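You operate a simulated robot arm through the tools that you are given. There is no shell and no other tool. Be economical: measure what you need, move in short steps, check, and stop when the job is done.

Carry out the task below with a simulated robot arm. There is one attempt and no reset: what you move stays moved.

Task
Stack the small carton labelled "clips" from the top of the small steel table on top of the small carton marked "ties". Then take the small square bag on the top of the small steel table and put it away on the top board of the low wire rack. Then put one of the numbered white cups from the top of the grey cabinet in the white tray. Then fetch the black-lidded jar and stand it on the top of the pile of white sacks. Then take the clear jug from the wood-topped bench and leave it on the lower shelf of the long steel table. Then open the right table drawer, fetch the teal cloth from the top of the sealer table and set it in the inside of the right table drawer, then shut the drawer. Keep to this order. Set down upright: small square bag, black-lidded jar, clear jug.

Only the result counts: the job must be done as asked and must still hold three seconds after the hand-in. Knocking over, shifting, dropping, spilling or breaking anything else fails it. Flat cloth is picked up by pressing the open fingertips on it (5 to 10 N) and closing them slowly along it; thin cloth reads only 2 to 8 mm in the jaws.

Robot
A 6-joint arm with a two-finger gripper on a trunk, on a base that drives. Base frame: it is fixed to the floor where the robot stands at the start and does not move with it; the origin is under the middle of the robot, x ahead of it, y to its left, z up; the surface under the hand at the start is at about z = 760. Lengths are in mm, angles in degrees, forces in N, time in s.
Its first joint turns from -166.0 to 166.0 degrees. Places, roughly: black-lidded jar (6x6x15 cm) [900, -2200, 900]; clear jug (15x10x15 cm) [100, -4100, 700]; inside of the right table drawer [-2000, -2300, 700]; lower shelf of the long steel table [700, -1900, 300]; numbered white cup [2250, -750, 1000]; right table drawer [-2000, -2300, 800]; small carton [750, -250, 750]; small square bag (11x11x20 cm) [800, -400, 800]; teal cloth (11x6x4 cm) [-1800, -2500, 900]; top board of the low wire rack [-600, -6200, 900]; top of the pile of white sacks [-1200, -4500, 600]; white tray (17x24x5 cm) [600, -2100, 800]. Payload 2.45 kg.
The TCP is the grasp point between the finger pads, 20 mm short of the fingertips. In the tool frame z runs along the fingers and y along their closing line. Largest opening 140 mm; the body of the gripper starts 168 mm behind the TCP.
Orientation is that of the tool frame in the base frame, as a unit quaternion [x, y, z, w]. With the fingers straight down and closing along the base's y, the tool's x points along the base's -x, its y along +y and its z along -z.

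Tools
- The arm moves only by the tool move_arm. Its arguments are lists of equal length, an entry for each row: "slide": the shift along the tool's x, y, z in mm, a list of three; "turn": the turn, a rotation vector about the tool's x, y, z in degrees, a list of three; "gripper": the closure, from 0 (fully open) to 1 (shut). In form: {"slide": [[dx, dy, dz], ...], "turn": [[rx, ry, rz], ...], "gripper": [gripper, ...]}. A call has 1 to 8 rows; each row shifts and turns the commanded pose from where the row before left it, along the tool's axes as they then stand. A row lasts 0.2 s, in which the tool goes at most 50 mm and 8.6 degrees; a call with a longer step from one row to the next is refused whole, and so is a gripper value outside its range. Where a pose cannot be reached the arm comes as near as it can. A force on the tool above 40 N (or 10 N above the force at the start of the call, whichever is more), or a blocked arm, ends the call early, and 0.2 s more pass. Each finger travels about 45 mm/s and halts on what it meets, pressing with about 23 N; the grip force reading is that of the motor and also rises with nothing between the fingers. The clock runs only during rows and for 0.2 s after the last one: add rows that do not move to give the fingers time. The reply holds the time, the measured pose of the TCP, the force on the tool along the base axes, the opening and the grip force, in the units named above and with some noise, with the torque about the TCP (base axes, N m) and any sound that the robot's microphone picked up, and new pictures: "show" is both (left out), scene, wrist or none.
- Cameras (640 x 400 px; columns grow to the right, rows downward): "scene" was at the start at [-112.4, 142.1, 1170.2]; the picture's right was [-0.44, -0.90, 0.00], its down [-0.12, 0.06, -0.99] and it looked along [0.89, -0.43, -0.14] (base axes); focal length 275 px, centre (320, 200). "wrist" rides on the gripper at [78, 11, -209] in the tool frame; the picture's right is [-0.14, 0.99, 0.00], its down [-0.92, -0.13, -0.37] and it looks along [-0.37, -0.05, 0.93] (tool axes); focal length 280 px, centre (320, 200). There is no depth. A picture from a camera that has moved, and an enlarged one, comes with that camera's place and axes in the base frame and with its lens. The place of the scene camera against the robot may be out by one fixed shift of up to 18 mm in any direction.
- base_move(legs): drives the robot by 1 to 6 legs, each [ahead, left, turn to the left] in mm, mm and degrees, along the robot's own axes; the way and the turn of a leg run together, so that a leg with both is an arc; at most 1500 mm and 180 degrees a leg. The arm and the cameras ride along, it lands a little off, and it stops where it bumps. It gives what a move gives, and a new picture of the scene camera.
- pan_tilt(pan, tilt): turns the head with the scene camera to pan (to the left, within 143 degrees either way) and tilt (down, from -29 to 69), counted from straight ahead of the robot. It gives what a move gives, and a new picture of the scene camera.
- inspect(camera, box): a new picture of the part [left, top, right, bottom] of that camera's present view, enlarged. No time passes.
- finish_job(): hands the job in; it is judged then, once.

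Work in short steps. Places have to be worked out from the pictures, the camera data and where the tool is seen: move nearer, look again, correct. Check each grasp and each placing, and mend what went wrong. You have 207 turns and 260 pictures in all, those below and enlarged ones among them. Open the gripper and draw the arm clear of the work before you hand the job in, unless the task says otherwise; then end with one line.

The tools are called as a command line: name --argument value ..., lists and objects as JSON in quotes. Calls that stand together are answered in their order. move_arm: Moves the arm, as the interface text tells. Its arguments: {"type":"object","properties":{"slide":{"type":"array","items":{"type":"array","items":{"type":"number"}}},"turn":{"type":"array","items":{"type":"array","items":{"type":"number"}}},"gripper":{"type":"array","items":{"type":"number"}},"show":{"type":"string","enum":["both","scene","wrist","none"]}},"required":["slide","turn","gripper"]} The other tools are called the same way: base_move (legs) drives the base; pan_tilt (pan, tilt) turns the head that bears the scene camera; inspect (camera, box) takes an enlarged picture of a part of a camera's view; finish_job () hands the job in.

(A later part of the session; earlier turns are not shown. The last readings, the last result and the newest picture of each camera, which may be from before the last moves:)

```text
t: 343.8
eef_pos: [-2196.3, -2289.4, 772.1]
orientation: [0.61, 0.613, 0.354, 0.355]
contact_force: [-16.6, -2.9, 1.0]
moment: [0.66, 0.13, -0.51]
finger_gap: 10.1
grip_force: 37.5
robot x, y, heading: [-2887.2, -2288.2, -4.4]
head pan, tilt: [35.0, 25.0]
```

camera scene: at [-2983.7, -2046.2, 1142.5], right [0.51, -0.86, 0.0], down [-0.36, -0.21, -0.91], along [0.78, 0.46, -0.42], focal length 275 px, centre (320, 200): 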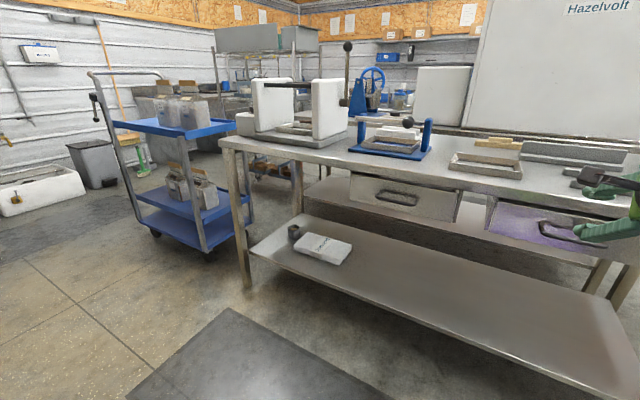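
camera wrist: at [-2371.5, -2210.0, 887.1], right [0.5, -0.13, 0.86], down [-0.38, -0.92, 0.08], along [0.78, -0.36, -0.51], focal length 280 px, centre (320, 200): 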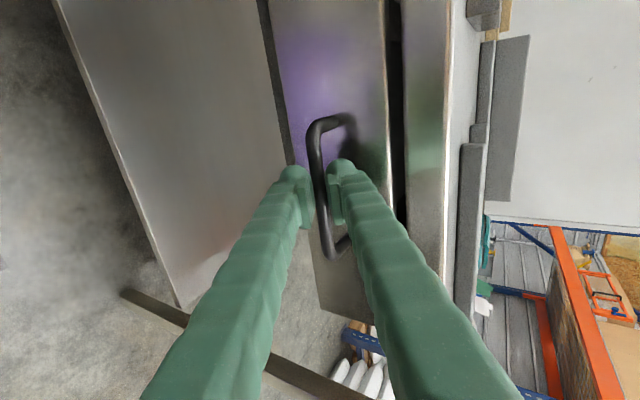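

Preload is mostly gone. I pull straight −x with the arm, 40 mm, watching force.

move_arm --slide '[[0, -5, -8.7], [0, -5, -8.7], [0, -5, -8.7], [0, -5, -8.7], [0, 0, 0]]' --turn '[[0, 0, 0], [0, 0, 0], [0, 0, 0], [0, 0, 0], [0, 0, 0]]' --gripper '[1, 1, 1, 1, 1]' --show "wrist"

```text
t: 345.0
eef_pos: [-2234.8, -2288.0, 771.2]
orientation: [0.61, 0.614, 0.355, 0.354]
contact_force: [1.0, -2.7, 32.3]
moment: [0.73, -0.37, -0.37]
finger_gap: 9.9
grip_force: 37.3
robot x, y, heading: [-2880.8, -2292.4, -4.5]
head pan, tilt: [35.0, 25.0]
camera wrist: at [-2412.6, -2210.1, 885.8], right [0.49, -0.13, 0.86], down [-0.38, -0.92, 0.07], along [0.78, -0.36, -0.51], focal length 280 px, centre (320, 200)
```

wrist: 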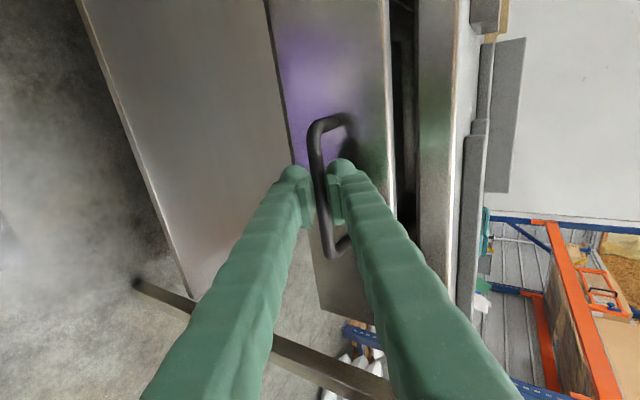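

The drawer is sliding open. I relieve 2.5 mm upward and continue pulling 100 mm.

move_arm --slide '[[0, 2.2, -1.2], [0, -8, -13.9], [0, -8, -13.9], [0, -8, -13.9], [0, -8, -13.9], [0, -8, -13.9], [0, -8, -13.9], [0, 0, 0]]' --turn '[[0, 0, 0], [0, 0, 0], [0, 0, 0], [0, 0, 0], [0, 0, 0], [0, 0, 0], [0, 0, 0], [0, 0, 0]]' --gripper '[1, 1, 1, 1, 1, 1, 1, 1]' --show "wrist"

```text
t: 346.8
eef_pos: [-2332.9, -2288.5, 773.7]
orientation: [0.611, 0.614, 0.353, 0.354]
contact_force: [-0.3, -0.1, 0.0]
moment: [0.02, 0.01, 0.0]
finger_gap: 0.2
grip_force: 29.7
robot x, y, heading: [-2882.2, -2289.0, -4.3]
head pan, tilt: [35.0, 25.0]
camera wrist: at [-2508.8, -2210.4, 887.9], right [0.5, -0.13, 0.86], down [-0.38, -0.92, 0.07], along [0.78, -0.36, -0.51], focal length 280 px, centre (320, 200)
```

wrist: 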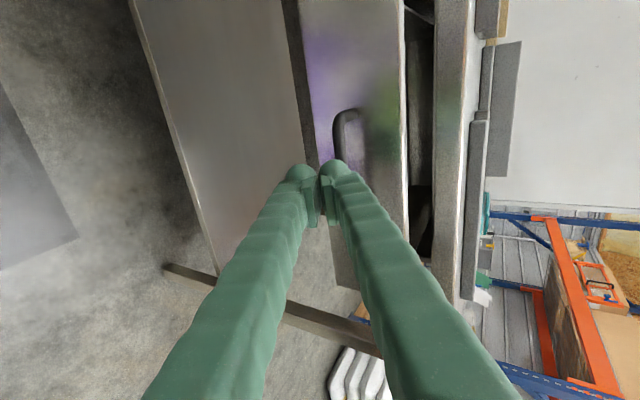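

The grip slipped off after the drawer had opened about 90 mm; bar is now at x≈−2283. I open the fingers, realign and check.

move_arm --slide '[[0, 0, -25], [0, 18, 0], [0, 0, 0]]' --turn '[[0, 0, 0], [0, 0, 0], [0, 0, 0]]' --gripper '[0.7, 0.6, 0.6]' --show "wrist"

```text
t: 347.6
eef_pos: [-2345.7, -2290.3, 800.7]
orientation: [0.611, 0.614, 0.354, 0.354]
contact_force: [0.0, -0.1, -0.3]
moment: [0.01, 0.01, 0.02]
finger_gap: 55.9
grip_force: 0.1
robot x, y, heading: [-2883.0, -2288.1, -4.5]
head pan, tilt: [35.0, 25.0]
camera wrist: at [-2522.1, -2211.5, 915.6], right [0.5, -0.13, 0.86], down [-0.38, -0.92, 0.07], along [0.78, -0.36, -0.51], focal length 280 px, centre (320, 200)
```

wrist: 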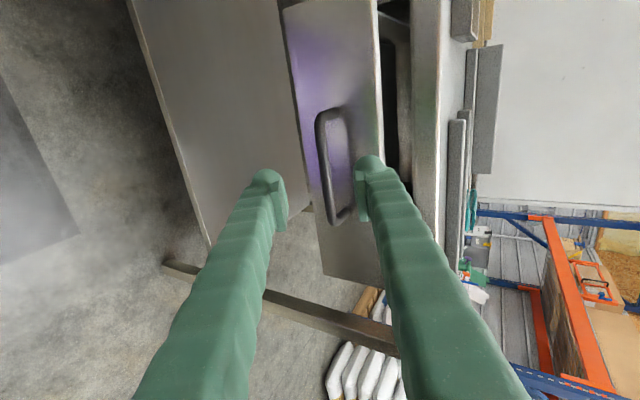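

With the drawer open about 90 mm there's a better grip: the front panel's top edge, from above. I raise up and turn the tool vertical.

move_arm --slide '[[0, 0, -30], [0, 40, -24], [0, 40, -24], [0, 40, -24], [0, 0, 0], [0, 0, 0], [0, 0, 0], [0, 0, 0]]' --turn '[[0, 0, 0], [0, 0, 0], [0, 0, 0], [0, 0, 0], [7.5, 0, 0], [7.5, 0, 0], [7.5, 0, 0], [7.5, 0, 0]]' --gripper '[0.6, 0.6, 0.6, 0.6, 0.6, 0.6, 0.6, 0.6]' --show "none"

move_arm --slide '[[0, 0, 0], [0, 0, 0], [0, 0, 0], [0, 0, 0], [0, 0, 0]]' --turn '[[7.5, 0, 0], [7.5, 0, 0], [7.5, 0, 0], [7.5, 0, 0], [0, 0, 0]]' --gripper '[0.6, 0.6, 0.6, 0.6, 0.6]' --show "both"

```text
t: 349.4
eef_pos: [-2374.5, -2289.3, 957.7]
orientation: [0.682, 0.684, 0.183, 0.183]
contact_force: [-0.2, -1.4, -0.5]
moment: [0.01, -0.01, -0.01]
finger_gap: 55.9
grip_force: 0.1
robot x, y, heading: [-2882.5, -2287.6, -4.5]
head pan, tilt: [35.0, 25.0]
```

```text
t: 350.6
eef_pos: [-2373.9, -2288.5, 955.5]
orientation: [0.706, 0.708, -0.001, 0.0]
contact_force: [-0.5, -0.1, 0.2]
moment: [0.0, 0.01, -0.02]
finger_gap: 56.0
grip_force: 0.1
robot x, y, heading: [-2882.2, -2291.2, -4.6]
head pan, tilt: [35.0, 25.0]
camera scene: at [-2983.7, -2046.2, 1142.5], right [0.51, -0.86, 0.0], down [-0.36, -0.21, -0.91], along [0.78, 0.46, -0.42], focal length 275 px, centre (320, 200)
camera wrist: at [-2363.2, -2209.3, 1165.2], right [0.99, -0.13, 0.0], down [-0.12, -0.92, 0.37], along [-0.05, -0.37, -0.93], focal length 280 px, centre (320, 200)
```

scene: 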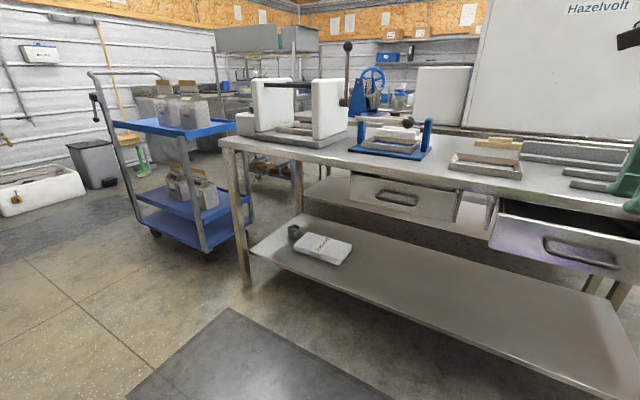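
wrist: 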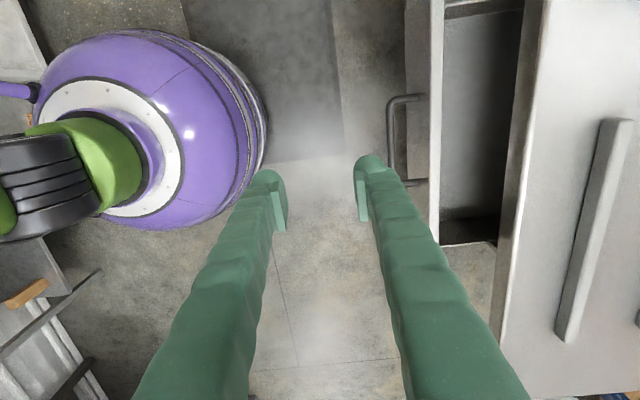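

Now I see the drawer front panel's top edge (x≈−2229) and the open interior. I move over the edge and descend partway.

move_arm --slide '[[0, 37, 0], [0, 37, 0], [0, 36, 0], [0, 35, 0], [0, 0, 45], [0, 0, 45], [0, 0, 0]]' --turn '[[0, 0, 0], [0, 0, 0], [0, 0, 0], [0, 0, 0], [0, 0, 0], [0, 0, 0], [0, 0, 0]]' --gripper '[0.6, 0.6, 0.6, 0.6, 0.6, 0.6, 0.6]' --show "wrist"

```text
t: 352.2
eef_pos: [-2229.1, -2287.8, 865.9]
orientation: [0.706, 0.709, -0.001, 0.001]
contact_force: [-0.3, 0.2, 0.4]
moment: [0.0, 0.02, 0.0]
finger_gap: 56.1
grip_force: 0.0
robot x, y, heading: [-2879.8, -2293.1, -4.7]
head pan, tilt: [35.0, 25.0]
camera wrist: at [-2218.8, -2207.1, 1074.3], right [0.99, -0.13, 0.0], down [-0.12, -0.92, 0.37], along [-0.05, -0.37, -0.93], focal length 280 px, centre (320, 200)
```

wrist: 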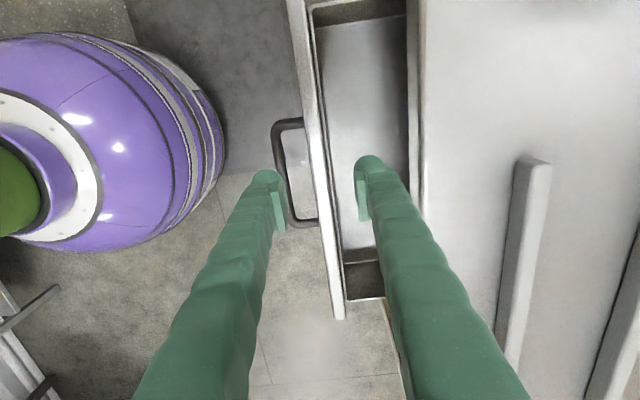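

The panel edge is centred between the fingers. I lower and clamp it.

move_arm --slide '[[0, -1, 30], [0, 0, 28], [0, 0, 0], [0, 0, 0], [0, 0, 0], [0, 0, 0]]' --turn '[[0, 0, 0], [0, 0, 0], [0, 0, 0], [0, 0, 0], [0, 0, 0], [0, 0, 0]]' --gripper '[0.6, 0.6, 0.8, 0.9, 1, 1]' --show "wrist"

```text
t: 353.6
eef_pos: [-2229.1, -2287.6, 805.9]
orientation: [0.706, 0.709, -0.001, 0.001]
contact_force: [0.2, -0.4, -6.6]
moment: [-0.02, 0.01, -0.08]
finger_gap: 15.2
grip_force: 34.7
robot x, y, heading: [-2880.0, -2290.7, -4.4]
head pan, tilt: [35.0, 25.0]
camera wrist: at [-2219.5, -2208.0, 1016.2], right [0.99, -0.13, 0.0], down [-0.12, -0.92, 0.37], along [-0.05, -0.37, -0.93], focal length 280 px, centre (320, 200)
```

wrist: 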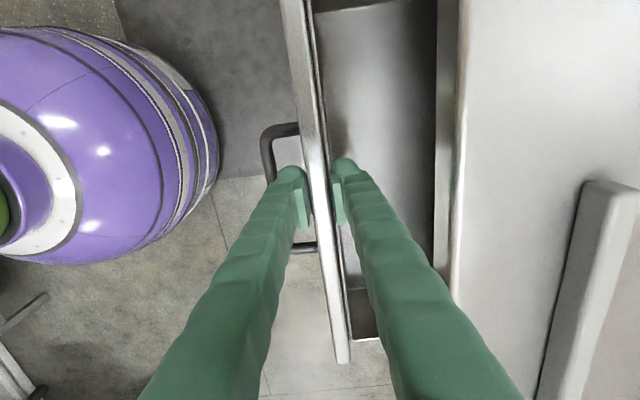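

Panel clamped (15 mm). I pull 165 mm toward −x.

move_arm --slide '[[0, -8, 0], [0, -15, 0], [0, -18, 0], [0, -18, 0], [0, -18, 0], [0, -18, 0], [0, -10, 0], [0, 0, 0]]' --turn '[[0, 0, 0], [0, 0, 0], [0, 0, 0], [0, 0, 0], [0, 0, 0], [0, 0, 0], [0, 0, 0], [0, 0, 0]]' --gripper '[1, 1, 1, 1, 1, 1, 1, 1]' --show "none"

move_arm --slide '[[0, -12, 0], [0, -18, 0], [0, -18, 0], [0, -12, 0], [0, 0, 0]]' --turn '[[0, 0, 0], [0, 0, 0], [0, 0, 0], [0, 0, 0], [0, 0, 0]]' --gripper '[1, 1, 1, 1, 1]' --show "both"

```text
t: 355.4
eef_pos: [-2333.2, -2286.8, 808.5]
orientation: [0.705, 0.709, -0.001, 0.002]
contact_force: [-1.1, 5.2, -26.5]
moment: [0.12, 0.02, -0.13]
finger_gap: 14.8
grip_force: 41.4
robot x, y, heading: [-2884.5, -2289.8, -4.4]
head pan, tilt: [35.0, 25.0]
```

```text
t: 356.6
eef_pos: [-2395.4, -2289.2, 807.7]
orientation: [0.705, 0.709, -0.001, 0.001]
contact_force: [0.1, 14.9, 33.4]
moment: [0.21, -0.03, -0.18]
finger_gap: 15.0
grip_force: 40.9
robot x, y, heading: [-2882.1, -2288.7, -4.7]
head pan, tilt: [35.0, 25.0]
camera scene: at [-2984.3, -2045.7, 1142.3], right [0.51, -0.86, 0.0], down [-0.36, -0.21, -0.91], along [0.78, 0.46, -0.42], focal length 275 px, centre (320, 200)
camera wrist: at [-2385.1, -2208.5, 1017.8], right [0.99, -0.13, 0.0], down [-0.12, -0.92, 0.37], along [-0.05, -0.37, -0.93], focal length 280 px, centre (320, 200)
```

scene: 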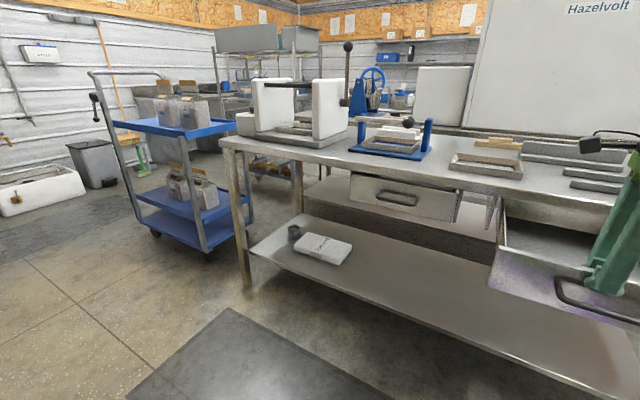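
wrist: 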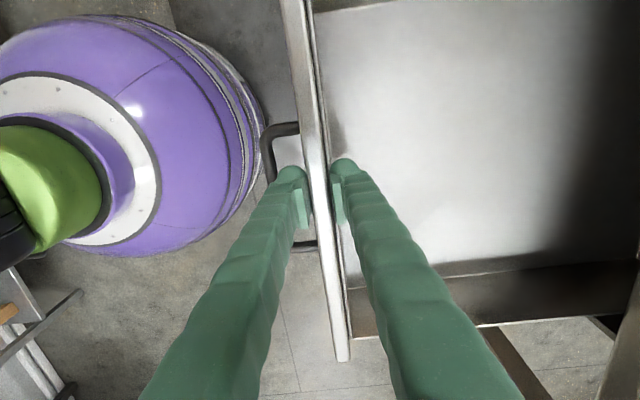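

The drawer is open about 255 mm, which is enough. I relieve the preload, release, and rise.

move_arm --slide '[[0, 0, -2], [0, 0, 0], [0, 0, 0], [0, 0, 0], [0, 0, -30], [0, 0, -45], [0, 0, -45], [0, 0, -45]]' --turn '[[0, 0, 0], [0, 0, 0], [0, 0, 0], [0, 0, 0], [0, 0, 0], [0, 0, 0], [0, 0, 0], [0, 0, 0]]' --gripper '[1, 0.8, 0.7, 0.7, 0.7, 0.7, 0.7, 0.7]' --show "wrist"

```text
t: 358.4
eef_pos: [-2394.4, -2291.4, 973.7]
orientation: [0.706, 0.708, 0.0, 0.0]
contact_force: [-0.4, 0.1, -0.6]
moment: [0.02, 0.0, -0.01]
finger_gap: 41.9
grip_force: 0.1
robot x, y, heading: [-2880.6, -2287.8, -4.4]
head pan, tilt: [35.0, 25.0]
camera wrist: at [-2385.0, -2210.5, 1182.8], right [0.99, -0.13, 0.0], down [-0.12, -0.92, 0.37], along [-0.05, -0.37, -0.93], focal length 280 px, centre (320, 200)
```

wrist: 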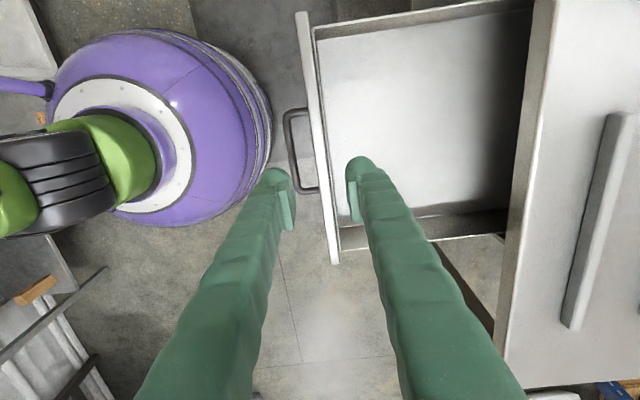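

The drawer stays open, interior about (-2290,-2290). I reposition the base southwest of the table, from where both the cloth and the drawer are in reach.

base_move --legs '[[39, -510, 0], [319, 24, 0]]'

pan_tilt --pan 45 --tilt 25

```text
t: 363.1
eef_pos: [-2077.9, -2797.5, 972.7]
orientation: [0.704, 0.71, -0.001, 0.001]
contact_force: [-0.7, 0.0, 0.3]
moment: [0.02, 0.0, 0.0]
finger_gap: 42.0
grip_force: 0.0
robot x, y, heading: [-2564.9, -2796.5, -4.2]
head pan, tilt: [35.0, 25.0]
camera scene: at [-2666.5, -2554.8, 1142.5], right [0.51, -0.86, 0.0], down [-0.36, -0.22, -0.91], along [0.78, 0.46, -0.42], focal length 275 px, centre (320, 200)
```

scene: 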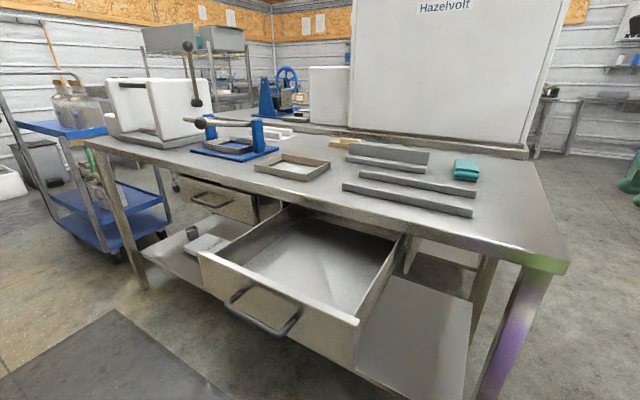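

```text
t: 363.8
eef_pos: [-2078.7, -2796.6, 972.7]
orientation: [0.704, 0.71, -0.001, 0.001]
contact_force: [-0.6, 0.8, 0.3]
moment: [0.0, -0.01, -0.02]
finger_gap: 42.1
grip_force: 0.2
robot x, y, heading: [-2564.1, -2798.9, -4.3]
head pan, tilt: [45.0, 25.0]
camera scene: at [-2675.8, -2541.8, 1142.5], right [0.65, -0.76, 0.0], down [-0.32, -0.28, -0.91], along [0.69, 0.59, -0.42], focal length 275 px, centre (320, 200)
```

scene: 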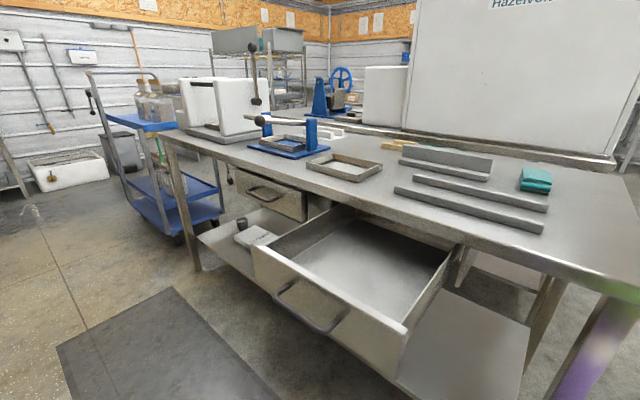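

The drawer is open and empty; the cloth is at about (-1790,-2532). I move the hand above it with open fingers.

move_arm --slide '[[32, 35, -8], [32, 35, -8], [32, 35, -8], [32, 35, 0], [32, 35, 0], [32, 35, 0], [32, 35, 0], [30, 38, 0]]' --turn '[[0, 0, 0], [0, 0, 0], [0, 0, 0], [0, 0, 0], [0, 0, 0], [0, 0, 0], [0, 0, 0], [0, 0, 0]]' --gripper '[0.3, 0, 0, 0, 0, 0, 0, 0]' --show "wrist"

```text
t: 365.6
eef_pos: [-1795.3, -2542.4, 997.0]
orientation: [0.705, 0.709, 0.001, 0.001]
contact_force: [-1.3, -0.8, 1.1]
moment: [0.06, -0.11, -0.02]
finger_gap: 140.1
grip_force: 0.0
robot x, y, heading: [-2563.7, -2798.6, -4.6]
head pan, tilt: [45.0, 25.0]
camera wrist: at [-1785.7, -2462.6, 1206.4], right [0.99, -0.13, 0.0], down [-0.12, -0.92, 0.37], along [-0.05, -0.37, -0.93], focal length 280 px, centre (320, 200)
```

wrist: 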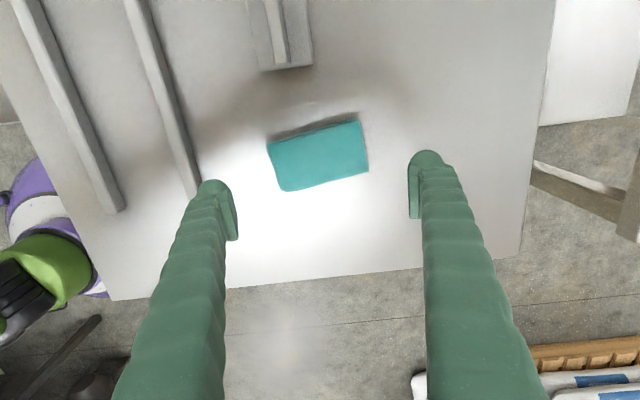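

The cloth's long side lies about 5° off x, so I rotate the fingers to close across its short side and recentre.

move_arm --slide '[[0, 0, 0], [0, 0, 0], [0, 0, 0], [0, 0, 0], [0, 0, 0], [0, 0, 0], [0, 0, 0], [0, 0, 0]]' --turn '[[0, 0, -8.5], [0, 0, -8.5], [0, 0, -8.5], [0, 0, -8.5], [0, 0, -8.5], [0, 0, -8.5], [0, 0, -8.5], [0, 0, -8.5]]' --gripper '[0.1, 0.2, 0.3, 0.3, 0.3, 0.3, 0.3, 0.3]' --show "none"

move_arm --slide '[[0, 0, 0], [0, 0, 0], [0, 0, 0], [0, 0, 25], [0, 0, 0]]' --turn '[[0, 0, -8.5], [0, 0, -8.5], [0, 0, -8.5], [0, 0, 0], [0, 0, 0]]' --gripper '[0.3, 0.3, 0.3, 0.3, 0.3]' --show "wrist"

```text
t: 367.4
eef_pos: [-1795.5, -2539.7, 995.9]
orientation: [0.185, 0.983, 0.0, 0.001]
contact_force: [0.6, 0.2, 0.2]
moment: [-0.02, 0.01, 0.01]
finger_gap: 98.3
grip_force: 0.2
robot x, y, heading: [-2562.8, -2802.5, -4.4]
head pan, tilt: [45.0, 25.0]
```

```text
t: 368.6
eef_pos: [-1796.8, -2540.9, 971.6]
orientation: [-0.034, 0.999, -0.001, 0.0]
contact_force: [0.0, -0.1, -0.1]
moment: [0.0, 0.0, -0.02]
finger_gap: 98.1
grip_force: 0.1
robot x, y, heading: [-2561.0, -2800.3, -4.3]
head pan, tilt: [45.0, 25.0]
camera wrist: at [-1876.0, -2533.9, 1181.1], right [0.07, 1.0, 0.0], down [0.93, -0.06, 0.37], along [0.37, -0.03, -0.93], focal length 280 px, centre (320, 200)
```

wrist: 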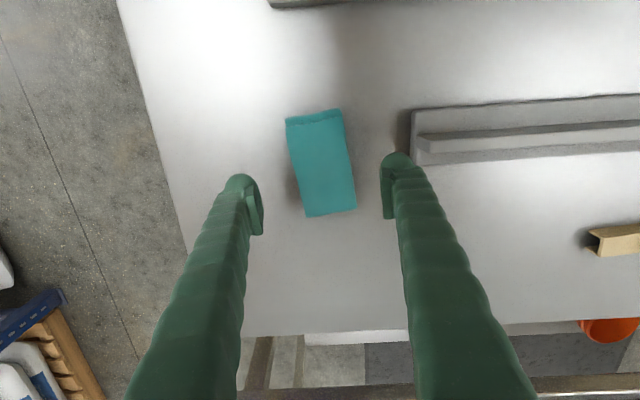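

Cloth centre is (-1798,-2539), top near z≈871–900. I adjust the angle, descend to z≈900 and look.

move_arm --slide '[[0, 0, 30], [0, 0, 30], [0, 0, 10], [0, 0, 0]]' --turn '[[0, 0, -3.5], [0, 0, 0], [0, 0, 0], [0, 0, 0]]' --gripper '[0.3, 0.3, 0.3, 0.3]' --show "wrist"

```text
t: 369.6
eef_pos: [-1794.5, -2539.8, 901.8]
orientation: [-0.065, 0.998, 0.0, 0.0]
contact_force: [-0.2, 0.2, -0.4]
moment: [-0.02, 0.0, 0.01]
finger_gap: 97.8
grip_force: 0.1
robot x, y, heading: [-2565.0, -2794.8, -4.5]
head pan, tilt: [45.0, 25.0]
camera wrist: at [-1875.0, -2538.5, 1111.1], right [0.01, 1.0, 0.0], down [0.93, -0.01, 0.37], along [0.37, 0.0, -0.93], focal length 280 px, centre (320, 200)
```

wrist: 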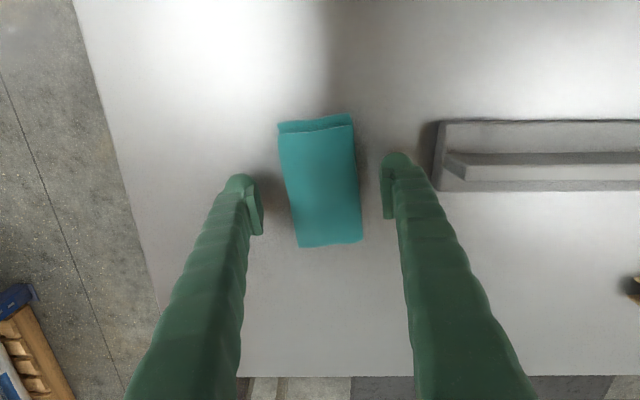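

Aligned. I descend in small rows until the fingertips nearly meet the table.

move_arm --slide '[[0, 0, 6], [0, 0, 5], [0, 0, 4], [0, 0, 4], [0, 0, 3], [0, 0, 0]]' --turn '[[0, 0, 0], [0, 0, 0], [0, 0, 0], [0, 0, 0], [0, 0, 0], [0, 0, 0]]' --gripper '[0.3, 0.3, 0.3, 0.3, 0.3, 0.3]' --show "none"

```text
t: 371.0
eef_pos: [-1795.4, -2540.4, 880.6]
orientation: [-0.065, 0.998, 0.0, 0.0]
contact_force: [0.4, 0.0, 0.6]
moment: [0.02, 0.04, -0.03]
finger_gap: 98.0
grip_force: 0.1
robot x, y, heading: [-2564.5, -2795.1, -4.1]
head pan, tilt: [45.0, 25.0]
```

move_arm --slide '[[0, 0, 3], [0, 0, 3], [0, 0, 3], [0, 0, 2], [0, 0, 0]]' --turn '[[0, 0, 0], [0, 0, 0], [0, 0, 0], [0, 0, 0], [0, 0, 0]]' --gripper '[0.3, 0.3, 0.3, 0.3, 0.3]' --show "wrist"

```text
t: 371.6
eef_pos: [-1793.9, -2540.8, 876.9]
orientation: [-0.064, 0.998, 0.0, 0.001]
contact_force: [-3.4, -1.4, 16.3]
moment: [0.37, 0.14, -0.02]
finger_gap: 98.8
grip_force: 0.1
robot x, y, heading: [-2566.0, -2801.6, -4.4]
head pan, tilt: [45.0, 25.0]
stopped in row 3: the force on the tool passed its limit at 50 N (the readings are from after the stop); the commanded pose is now the measured one
camera wrist: at [-1875.4, -2539.3, 1085.9], right [0.01, 1.0, 0.0], down [0.93, -0.01, 0.37], along [0.37, 0.0, -0.93], focal length 280 px, centre (320, 200)
```

wrist: 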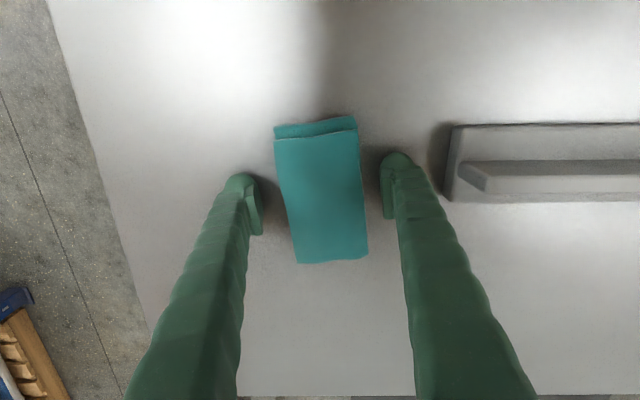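

The fingertips touched the table at z≈856. I back off 2 mm and close slowly around the cloth.

move_arm --slide '[[0, 0, -3], [0, 0, 0], [0, 0, 0], [0, 0, 0], [0, 0, 0], [0, 0, 0], [0, 0, 0], [0, 0, 0]]' --turn '[[0, 0, 0], [0, 0, 0], [0, 0, 0], [0, 0, 0], [0, 0, 0], [0, 0, 0], [0, 0, 0], [0, 0, 0]]' --gripper '[0.3, 0.4, 0.5, 0.6, 0.7, 0.8, 0.85, 0.9]' --show "wrist"

```text
t: 373.4
eef_pos: [-1794.5, -2540.1, 879.8]
orientation: [-0.065, 0.998, -0.001, 0.001]
contact_force: [2.0, 15.4, 24.8]
moment: [0.58, 0.08, 0.02]
finger_gap: 58.1
grip_force: 22.9
robot x, y, heading: [-2565.3, -2797.7, -4.5]
head pan, tilt: [45.0, 25.0]
camera wrist: at [-1875.6, -2538.0, 1088.7], right [0.01, 1.0, 0.0], down [0.93, -0.01, 0.37], along [0.37, 0.0, -0.93], focal length 280 px, centre (320, 200)
```

wrist: 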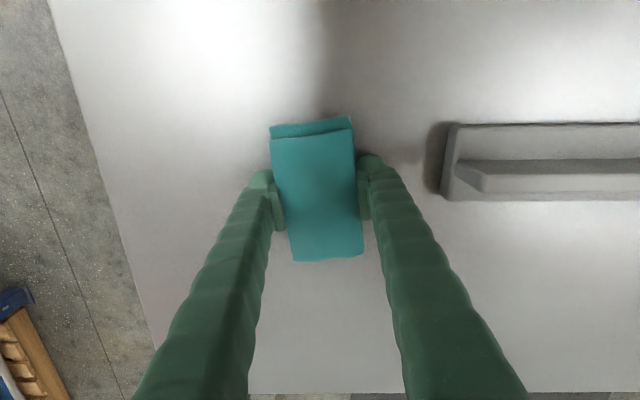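

The cloth is gripped at 58 mm. I lift and check.

move_arm --slide '[[0, 0, -10], [0, 0, -20], [0, 0, -35], [0, 0, -40], [0, 0, -40], [0, 0, 0]]' --turn '[[0, 0, 0], [0, 0, 0], [0, 0, 0], [0, 0, 0], [0, 0, 0], [0, 0, 0]]' --gripper '[1, 1, 1, 1, 1, 1]' --show "wrist"

```text
t: 374.8
eef_pos: [-1795.6, -2539.0, 1026.2]
orientation: [-0.064, 0.998, -0.001, 0.001]
contact_force: [0.4, 0.4, -0.7]
moment: [0.01, 0.01, 0.01]
finger_gap: 58.3
grip_force: 22.9
robot x, y, heading: [-2566.3, -2800.6, -4.6]
head pan, tilt: [45.0, 25.0]
camera wrist: at [-1875.2, -2537.5, 1234.7], right [0.01, 1.0, 0.0], down [0.93, -0.01, 0.37], along [0.37, 0.0, -0.93], focal length 280 px, centre (320, 200)
```

wrist: 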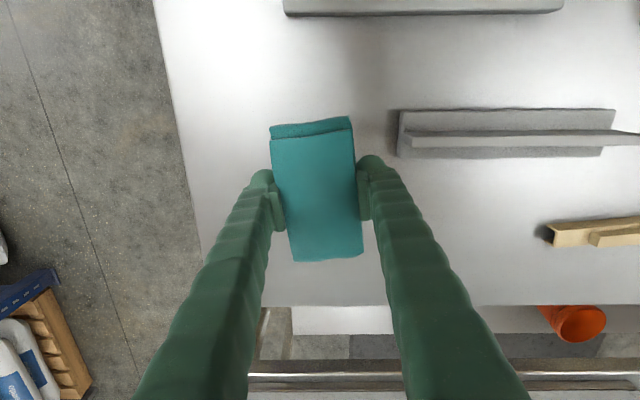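

Cloth is held securely. I carry it over the table to above the open drawer.

move_arm --slide '[[38, 26, 0], [38, 26, 0], [38, 26, 0], [38, 26, 0], [38, 26, 0], [38, 26, 0], [0, 0, 0]]' --turn '[[0, 0, 0], [0, 0, 0], [0, 0, 0], [0, 0, 0], [0, 0, 0], [0, 0, 0], [0, 0, 0]]' --gripper '[1, 1, 1, 1, 1, 1, 1]' --show "none"

move_arm --slide '[[38, 26, 0], [38, 26, 0], [38, 26, 0], [38, 26, 0], [38, 26, 0], [38, 24, 0], [0, 0, 0]]' --turn '[[0, 0, 0], [0, 0, 0], [0, 0, 0], [0, 0, 0], [0, 0, 0], [0, 0, 0], [0, 0, 0]]' --gripper '[1, 1, 1, 1, 1, 1, 1]' --show "both"

```text
t: 376.4
eef_pos: [-2041.4, -2414.3, 1021.7]
orientation: [-0.065, 0.998, -0.002, 0.0]
contact_force: [-0.2, 0.6, -0.1]
moment: [0.01, -0.02, 0.02]
finger_gap: 58.5
grip_force: 23.2
robot x, y, heading: [-2564.2, -2796.8, -4.4]
head pan, tilt: [45.0, 25.0]
```

```text
t: 378.0
eef_pos: [-2288.1, -2291.0, 1023.5]
orientation: [-0.065, 0.998, 0.0, 0.001]
contact_force: [0.5, -0.9, -0.7]
moment: [0.0, 0.0, -0.01]
finger_gap: 58.2
grip_force: 23.9
robot x, y, heading: [-2563.4, -2798.8, -4.3]
head pan, tilt: [45.0, 25.0]
camera scene: at [-2675.7, -2541.6, 1142.5], right [0.65, -0.76, 0.0], down [-0.32, -0.28, -0.91], along [0.69, 0.59, -0.42], focal length 275 px, centre (320, 200)
camera wrist: at [-2367.7, -2289.2, 1233.4], right [0.01, 1.0, 0.0], down [0.93, -0.01, 0.37], along [0.37, 0.0, -0.93], focal length 280 px, centre (320, 200)
```

scene: 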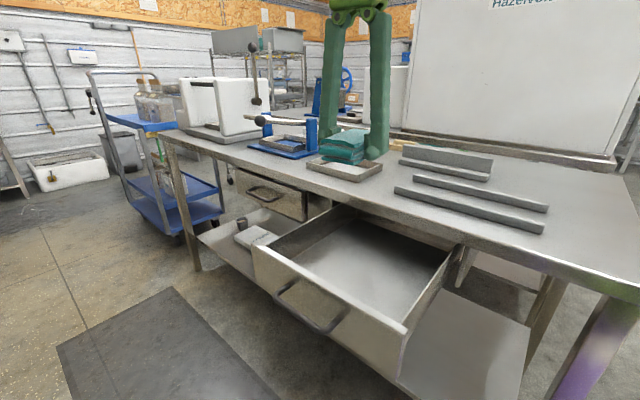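
wrist: 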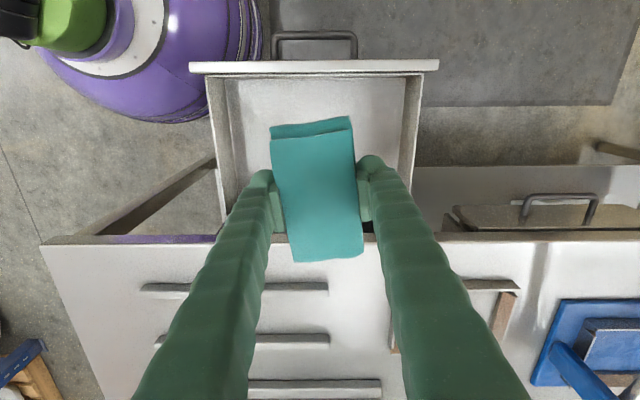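

The cloth is centred over the open drawer. I lower into it.

move_arm --slide '[[-8, 0, 42], [0, 0, 45], [0, 0, 45], [0, 0, 45], [0, 0, 40], [0, 0, 0]]' --turn '[[0, 0, 0], [0, 0, 0], [0, 0, 0], [0, 0, 0], [0, 0, 0], [0, 0, 0]]' --gripper '[1, 1, 1, 1, 1, 1]' --show "both"

```text
t: 379.4
eef_pos: [-2280.3, -2292.8, 804.3]
orientation: [-0.065, 0.998, -0.001, 0.001]
contact_force: [0.1, -0.1, 0.1]
moment: [0.01, 0.0, -0.02]
finger_gap: 58.1
grip_force: 23.2
robot x, y, heading: [-2562.7, -2800.2, -4.5]
head pan, tilt: [45.0, 25.0]
camera scene: at [-2675.7, -2541.6, 1142.5], right [0.65, -0.76, 0.0], down [-0.32, -0.28, -0.91], along [0.69, 0.59, -0.42], focal length 275 px, centre (320, 200)
camera wrist: at [-2359.9, -2290.5, 1014.5], right [0.01, 1.0, 0.0], down [0.93, -0.01, 0.37], along [0.37, 0.0, -0.93], focal length 280 px, centre (320, 200)
```

scene: 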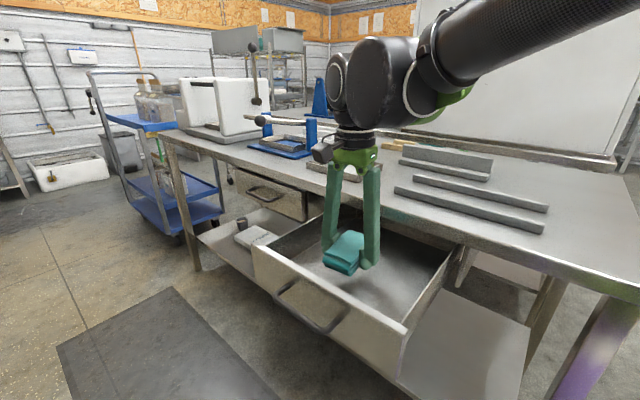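
wrist: 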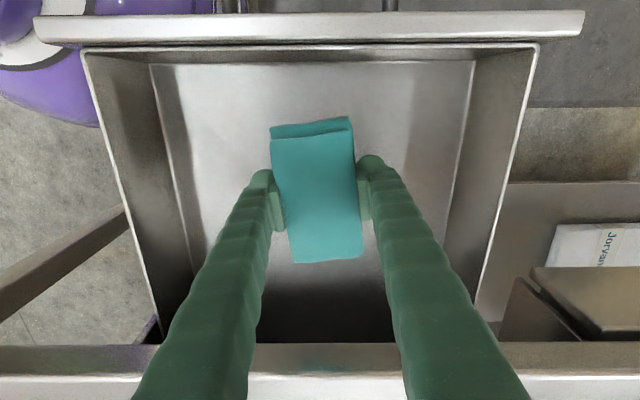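

I keep lowering toward the drawer floor in small steps.

move_arm --slide '[[0, 0, 12], [0, 0, 8], [0, 0, 5], [0, 0, 4], [0, 0, 4], [0, 0, 4], [0, 0, 0]]' --turn '[[0, 0, 0], [0, 0, 0], [0, 0, 0], [0, 0, 0], [0, 0, 0], [0, 0, 0], [0, 0, 0]]' --gripper '[1, 1, 1, 1, 1, 1, 1]' --show "wrist"

```text
t: 381.0
eef_pos: [-2278.3, -2291.7, 768.9]
orientation: [-0.064, 0.998, 0.0, 0.001]
contact_force: [-0.7, -0.2, -0.8]
moment: [-0.01, 0.01, -0.02]
finger_gap: 58.4
grip_force: 22.8
robot x, y, heading: [-2564.5, -2798.8, -4.3]
head pan, tilt: [45.0, 25.0]
camera wrist: at [-2358.9, -2289.6, 978.1], right [0.01, 1.0, 0.0], down [0.93, -0.01, 0.37], along [0.37, 0.0, -0.93], focal length 280 px, centre (320, 200)
```

wrist: 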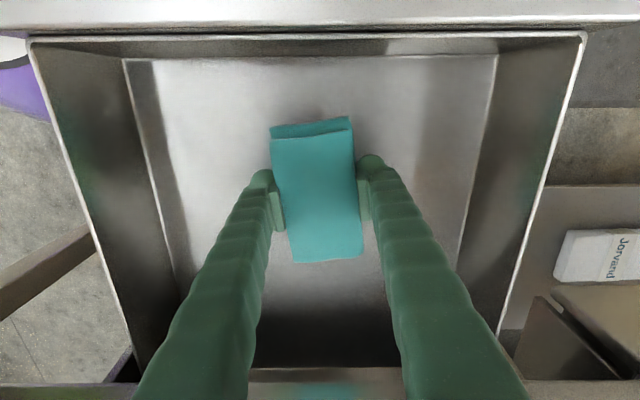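

move_arm --slide '[[0, 0, 4], [0, 0, 4], [0, 0, 4], [0, 0, 4], [0, 0, 3], [0, 0, 3], [0, 0, 0]]' --turn '[[0, 0, 0], [0, 0, 0], [0, 0, 0], [0, 0, 0], [0, 0, 0], [0, 0, 0], [0, 0, 0]]' --gripper '[1, 1, 1, 1, 1, 1, 1]' --show "none"

```text
t: 382.6
eef_pos: [-2279.1, -2291.5, 745.8]
orientation: [-0.065, 0.998, -0.001, 0.001]
contact_force: [0.3, 1.3, 7.6]
moment: [0.16, 0.03, -0.05]
finger_gap: 58.2
grip_force: 22.9
robot x, y, heading: [-2563.0, -2795.7, -4.3]
head pan, tilt: [45.0, 25.0]
```

Contact (8 N): the cloth is on the drawer floor. I open and rise straight up.

move_arm --slide '[[0, 0, 0], [0, 0, 0], [0, 0, 0], [0, 0, -1], [0, 0, -30], [0, 0, -45], [0, 0, -45], [0, 0, -45]]' --turn '[[0, 0, 0], [0, 0, 0], [0, 0, 0], [0, 0, 0], [0, 0, 0], [0, 0, 0], [0, 0, 0], [0, 0, 0]]' --gripper '[0.5, 0.4, 0.4, 0.4, 0.4, 0.4, 0.4, 0.4]' --show "none"

move_arm --slide '[[0, 0, -45], [0, 0, -45], [0, 0, 0]]' --turn '[[0, 0, 0], [0, 0, 0], [0, 0, 0]]' --gripper '[0.4, 0.4, 0.4]' --show "wrist"

```text
t: 384.4
eef_pos: [-2280.4, -2293.2, 912.4]
orientation: [-0.065, 0.998, -0.002, 0.001]
contact_force: [-0.3, -0.5, 0.7]
moment: [-0.01, -0.01, 0.03]
finger_gap: 83.7
grip_force: 0.1
robot x, y, heading: [-2560.0, -2799.1, -4.3]
head pan, tilt: [45.0, 25.0]
```

```text
t: 385.2
eef_pos: [-2279.8, -2291.8, 1002.7]
orientation: [-0.064, 0.998, -0.001, 0.001]
contact_force: [-0.4, 0.2, 0.0]
moment: [0.0, -0.03, 0.01]
finger_gap: 84.3
grip_force: 0.0
robot x, y, heading: [-2562.9, -2799.6, -4.3]
head pan, tilt: [45.0, 25.0]
camera wrist: at [-2359.8, -2290.2, 1212.5], right [0.01, 1.0, 0.0], down [0.93, -0.01, 0.37], along [0.37, 0.0, -0.93], focal length 280 px, centre (320, 200)
```

wrist: 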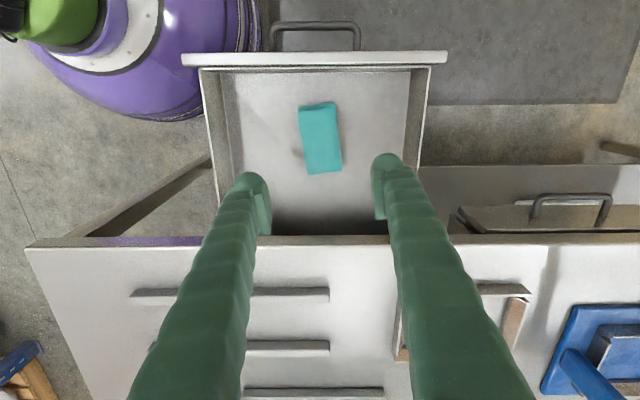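

The cloth lies in the drawer. Now I close the fingers and move out in front of the handle to push it shut on the bar.

move_arm --slide '[[44.6, 5.8, 0], [44.6, 5.8, 0], [44.6, 5.8, 0], [44.6, 5.8, 0], [44.6, 5.8, 0], [0, 0, 0], [0, 0, 0]]' --turn '[[0, 0, 0], [0, 0, 0], [0, 0, 0], [0, 0, 0], [0, 0, 0], [0, 0, 7.4], [0, 0, 0]]' --gripper '[0.8, 1, 1, 1, 1, 1, 1]' --show "wrist"

```text
t: 386.8
eef_pos: [-2505.3, -2292.6, 1001.5]
orientation: [-0.001, 1.0, 0.0, 0.001]
contact_force: [0.3, 0.1, 0.2]
moment: [0.0, 0.02, 0.02]
finger_gap: 0.0
grip_force: 22.9
robot x, y, heading: [-2561.4, -2802.2, -4.4]
head pan, tilt: [45.0, 25.0]
camera wrist: at [-2584.5, -2279.4, 1211.1], right [0.14, 0.99, 0.0], down [0.92, -0.13, 0.37], along [0.37, -0.05, -0.93], focal length 280 px, centre (320, 200)
```

wrist: 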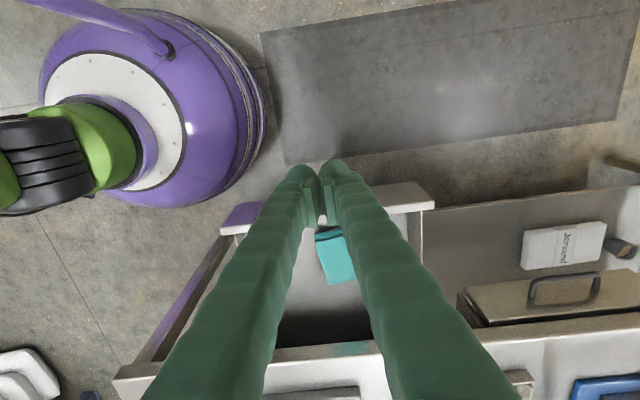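

I lower the closed fingers in front of the handle.

move_arm --slide '[[0, 0, 45], [0, 0, 45], [0, 0, 45], [0, 0, 45], [0, 0, 45], [0, 0, 8], [0, 0, 0]]' --turn '[[0, 0, 0], [0, 0, 0], [0, 0, 0], [0, 0, 0], [0, 0, 0], [0, 0, 0], [0, 0, 0]]' --gripper '[1, 1, 1, 1, 1, 1, 1]' --show "both"

```text
t: 388.4
eef_pos: [-2505.6, -2291.9, 768.3]
orientation: [0.0, 1.0, 0.0, 0.001]
contact_force: [0.4, -0.6, 0.5]
moment: [-0.01, -0.01, 0.01]
finger_gap: 0.2
grip_force: 22.8
robot x, y, heading: [-2562.8, -2796.2, -4.4]
head pan, tilt: [45.0, 25.0]
camera scene: at [-2675.8, -2541.6, 1142.5], right [0.65, -0.76, 0.0], down [-0.32, -0.28, -0.91], along [0.69, 0.59, -0.42], focal length 275 px, centre (320, 200)
camera wrist: at [-2583.9, -2278.5, 977.4], right [0.14, 0.99, 0.0], down [0.92, -0.13, 0.37], along [0.37, -0.05, -0.93], focal length 280 px, centre (320, 200)
```

scene: 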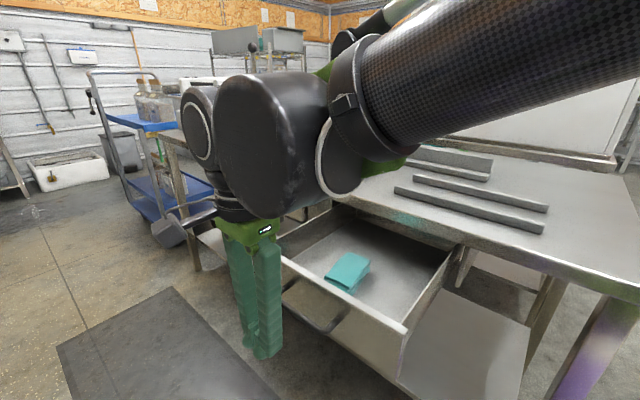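
wrist: 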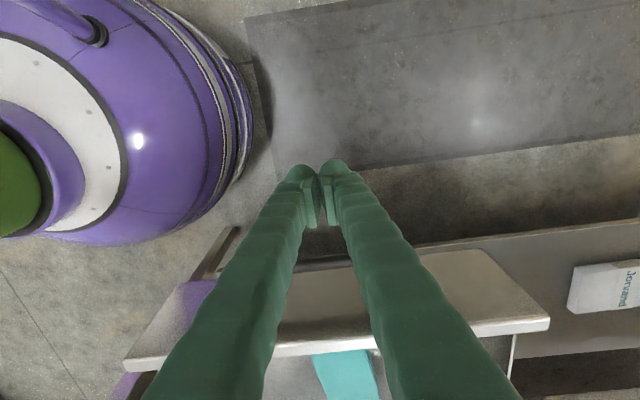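

In position. I push +x in steps.

move_arm --slide '[[-25, 0, 0], [-18, 0, 0], [-18, 0, 0], [-18, 0, 0], [-18, 0, 0], [-18, 0, 0], [-18, 0, 0], [0, 0, 0]]' --turn '[[0, 0, 0], [0, 0, 0], [0, 0, 0], [0, 0, 0], [0, 0, 0], [0, 0, 0], [0, 0, 0], [0, 0, 0]]' --gripper '[1, 1, 1, 1, 1, 1, 1, 1]' --show "none"

move_arm --slide '[[-12, 0, 0], [-18, 0, 0], [-18, 0, 0], [-18, 0, 0], [-18, 0, 0], [-18, 0, 0], [0, 0, 0]]' --turn '[[0, 0, 0], [0, 0, 0], [0, 0, 0], [0, 0, 0], [0, 0, 0], [0, 0, 0], [0, 0, 0]]' --gripper '[1, 1, 1, 1, 1, 1, 1]' --show "both"

```text
t: 390.2
eef_pos: [-2370.4, -2292.1, 768.5]
orientation: [0.0, 1.0, 0.001, 0.001]
contact_force: [0.6, 0.3, 0.2]
moment: [0.0, 0.03, 0.01]
finger_gap: 0.0
grip_force: 29.3
robot x, y, heading: [-2564.5, -2796.8, -4.2]
head pan, tilt: [45.0, 25.0]
```

```text
t: 391.8
eef_pos: [-2267.8, -2291.9, 770.6]
orientation: [0.0, 1.0, 0.0, 0.001]
contact_force: [0.2, -0.2, -0.3]
moment: [-0.01, 0.0, 0.03]
finger_gap: 0.0
grip_force: 30.1
robot x, y, heading: [-2563.1, -2801.8, -4.5]
head pan, tilt: [45.0, 25.0]
camera scene: at [-2675.7, -2541.6, 1142.5], right [0.65, -0.76, 0.0], down [-0.32, -0.28, -0.91], along [0.69, 0.59, -0.42], focal length 275 px, centre (320, 200)
camera wrist: at [-2347.5, -2279.1, 979.9], right [0.14, 0.99, 0.0], down [0.92, -0.13, 0.37], along [0.37, -0.05, -0.93], focal length 280 px, centre (320, 200)
```

scene: 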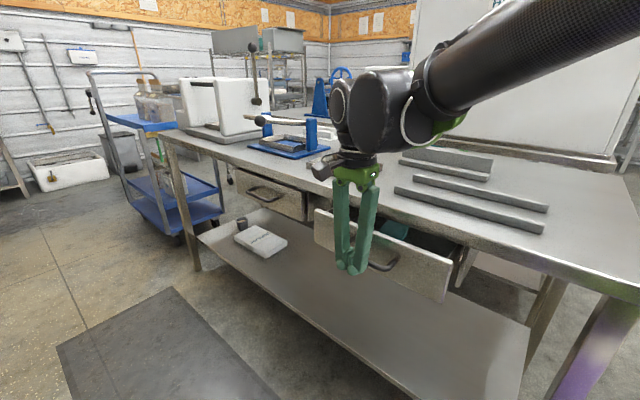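
wrist: 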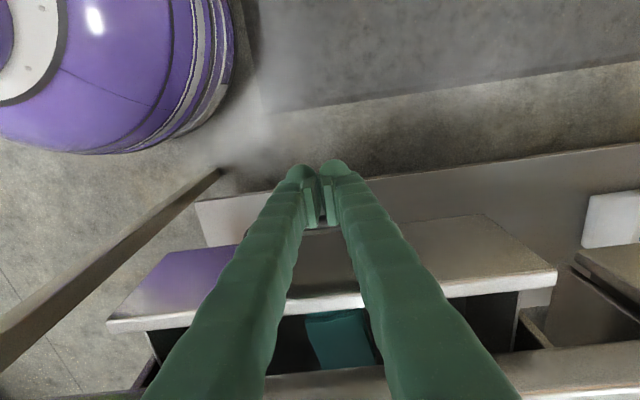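

The drawer is following. I push the rest of the way until force rises.

move_arm --slide '[[-12, 0, 0], [-14, 0, 0], [-12, 0, 0], [-8, 0, 0], [-6, 0, 0], [-5, 0, 0], [-5, 0, 0], [0, 0, 0]]' --turn '[[0, 0, 0], [0, 0, 0], [0, 0, 0], [0, 0, 0], [0, 0, 0], [0, 0, 0], [0, 0, 0], [0, 0, 0]]' --gripper '[1, 1, 1, 1, 1, 1, 1, 1]' --show "both"

```text
t: 393.8
eef_pos: [-2209.2, -2291.8, 770.0]
orientation: [-0.001, 1.0, -0.001, -0.001]
contact_force: [-8.1, -3.0, -2.8]
moment: [-0.08, 0.1, -0.1]
finger_gap: 5.9
grip_force: 29.5
robot x, y, heading: [-2563.2, -2799.5, -4.3]
head pan, tilt: [45.0, 25.0]
stopped in row 8: the force on the tool passed its limit at 41 N (the readings are from after the stop); the commanded pose is now the measured one
camera scene: at [-2676.9, -2541.9, 1142.5], right [0.65, -0.76, 0.0], down [-0.32, -0.28, -0.91], along [0.69, 0.59, -0.42], focal length 275 px, centre (320, 200)
camera wrist: at [-2288.5, -2279.2, 979.5], right [0.13, 0.99, 0.0], down [0.92, -0.12, 0.37], along [0.36, -0.05, -0.93], focal length 280 px, centre (320, 200)
```

scene: 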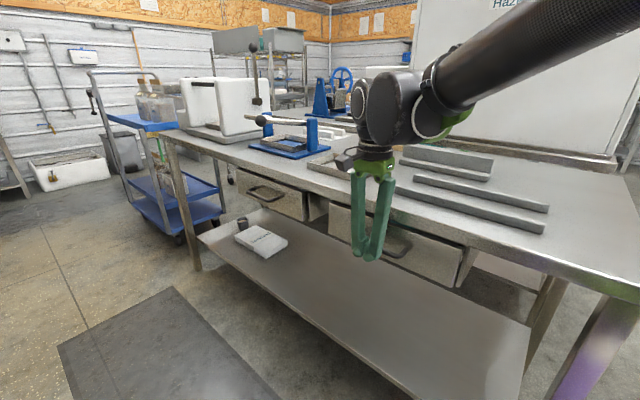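
wrist: 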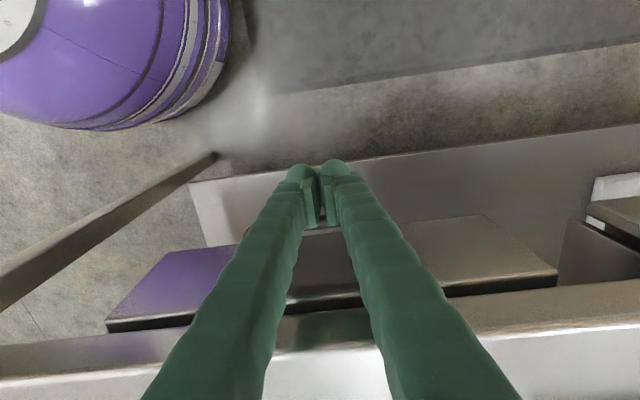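

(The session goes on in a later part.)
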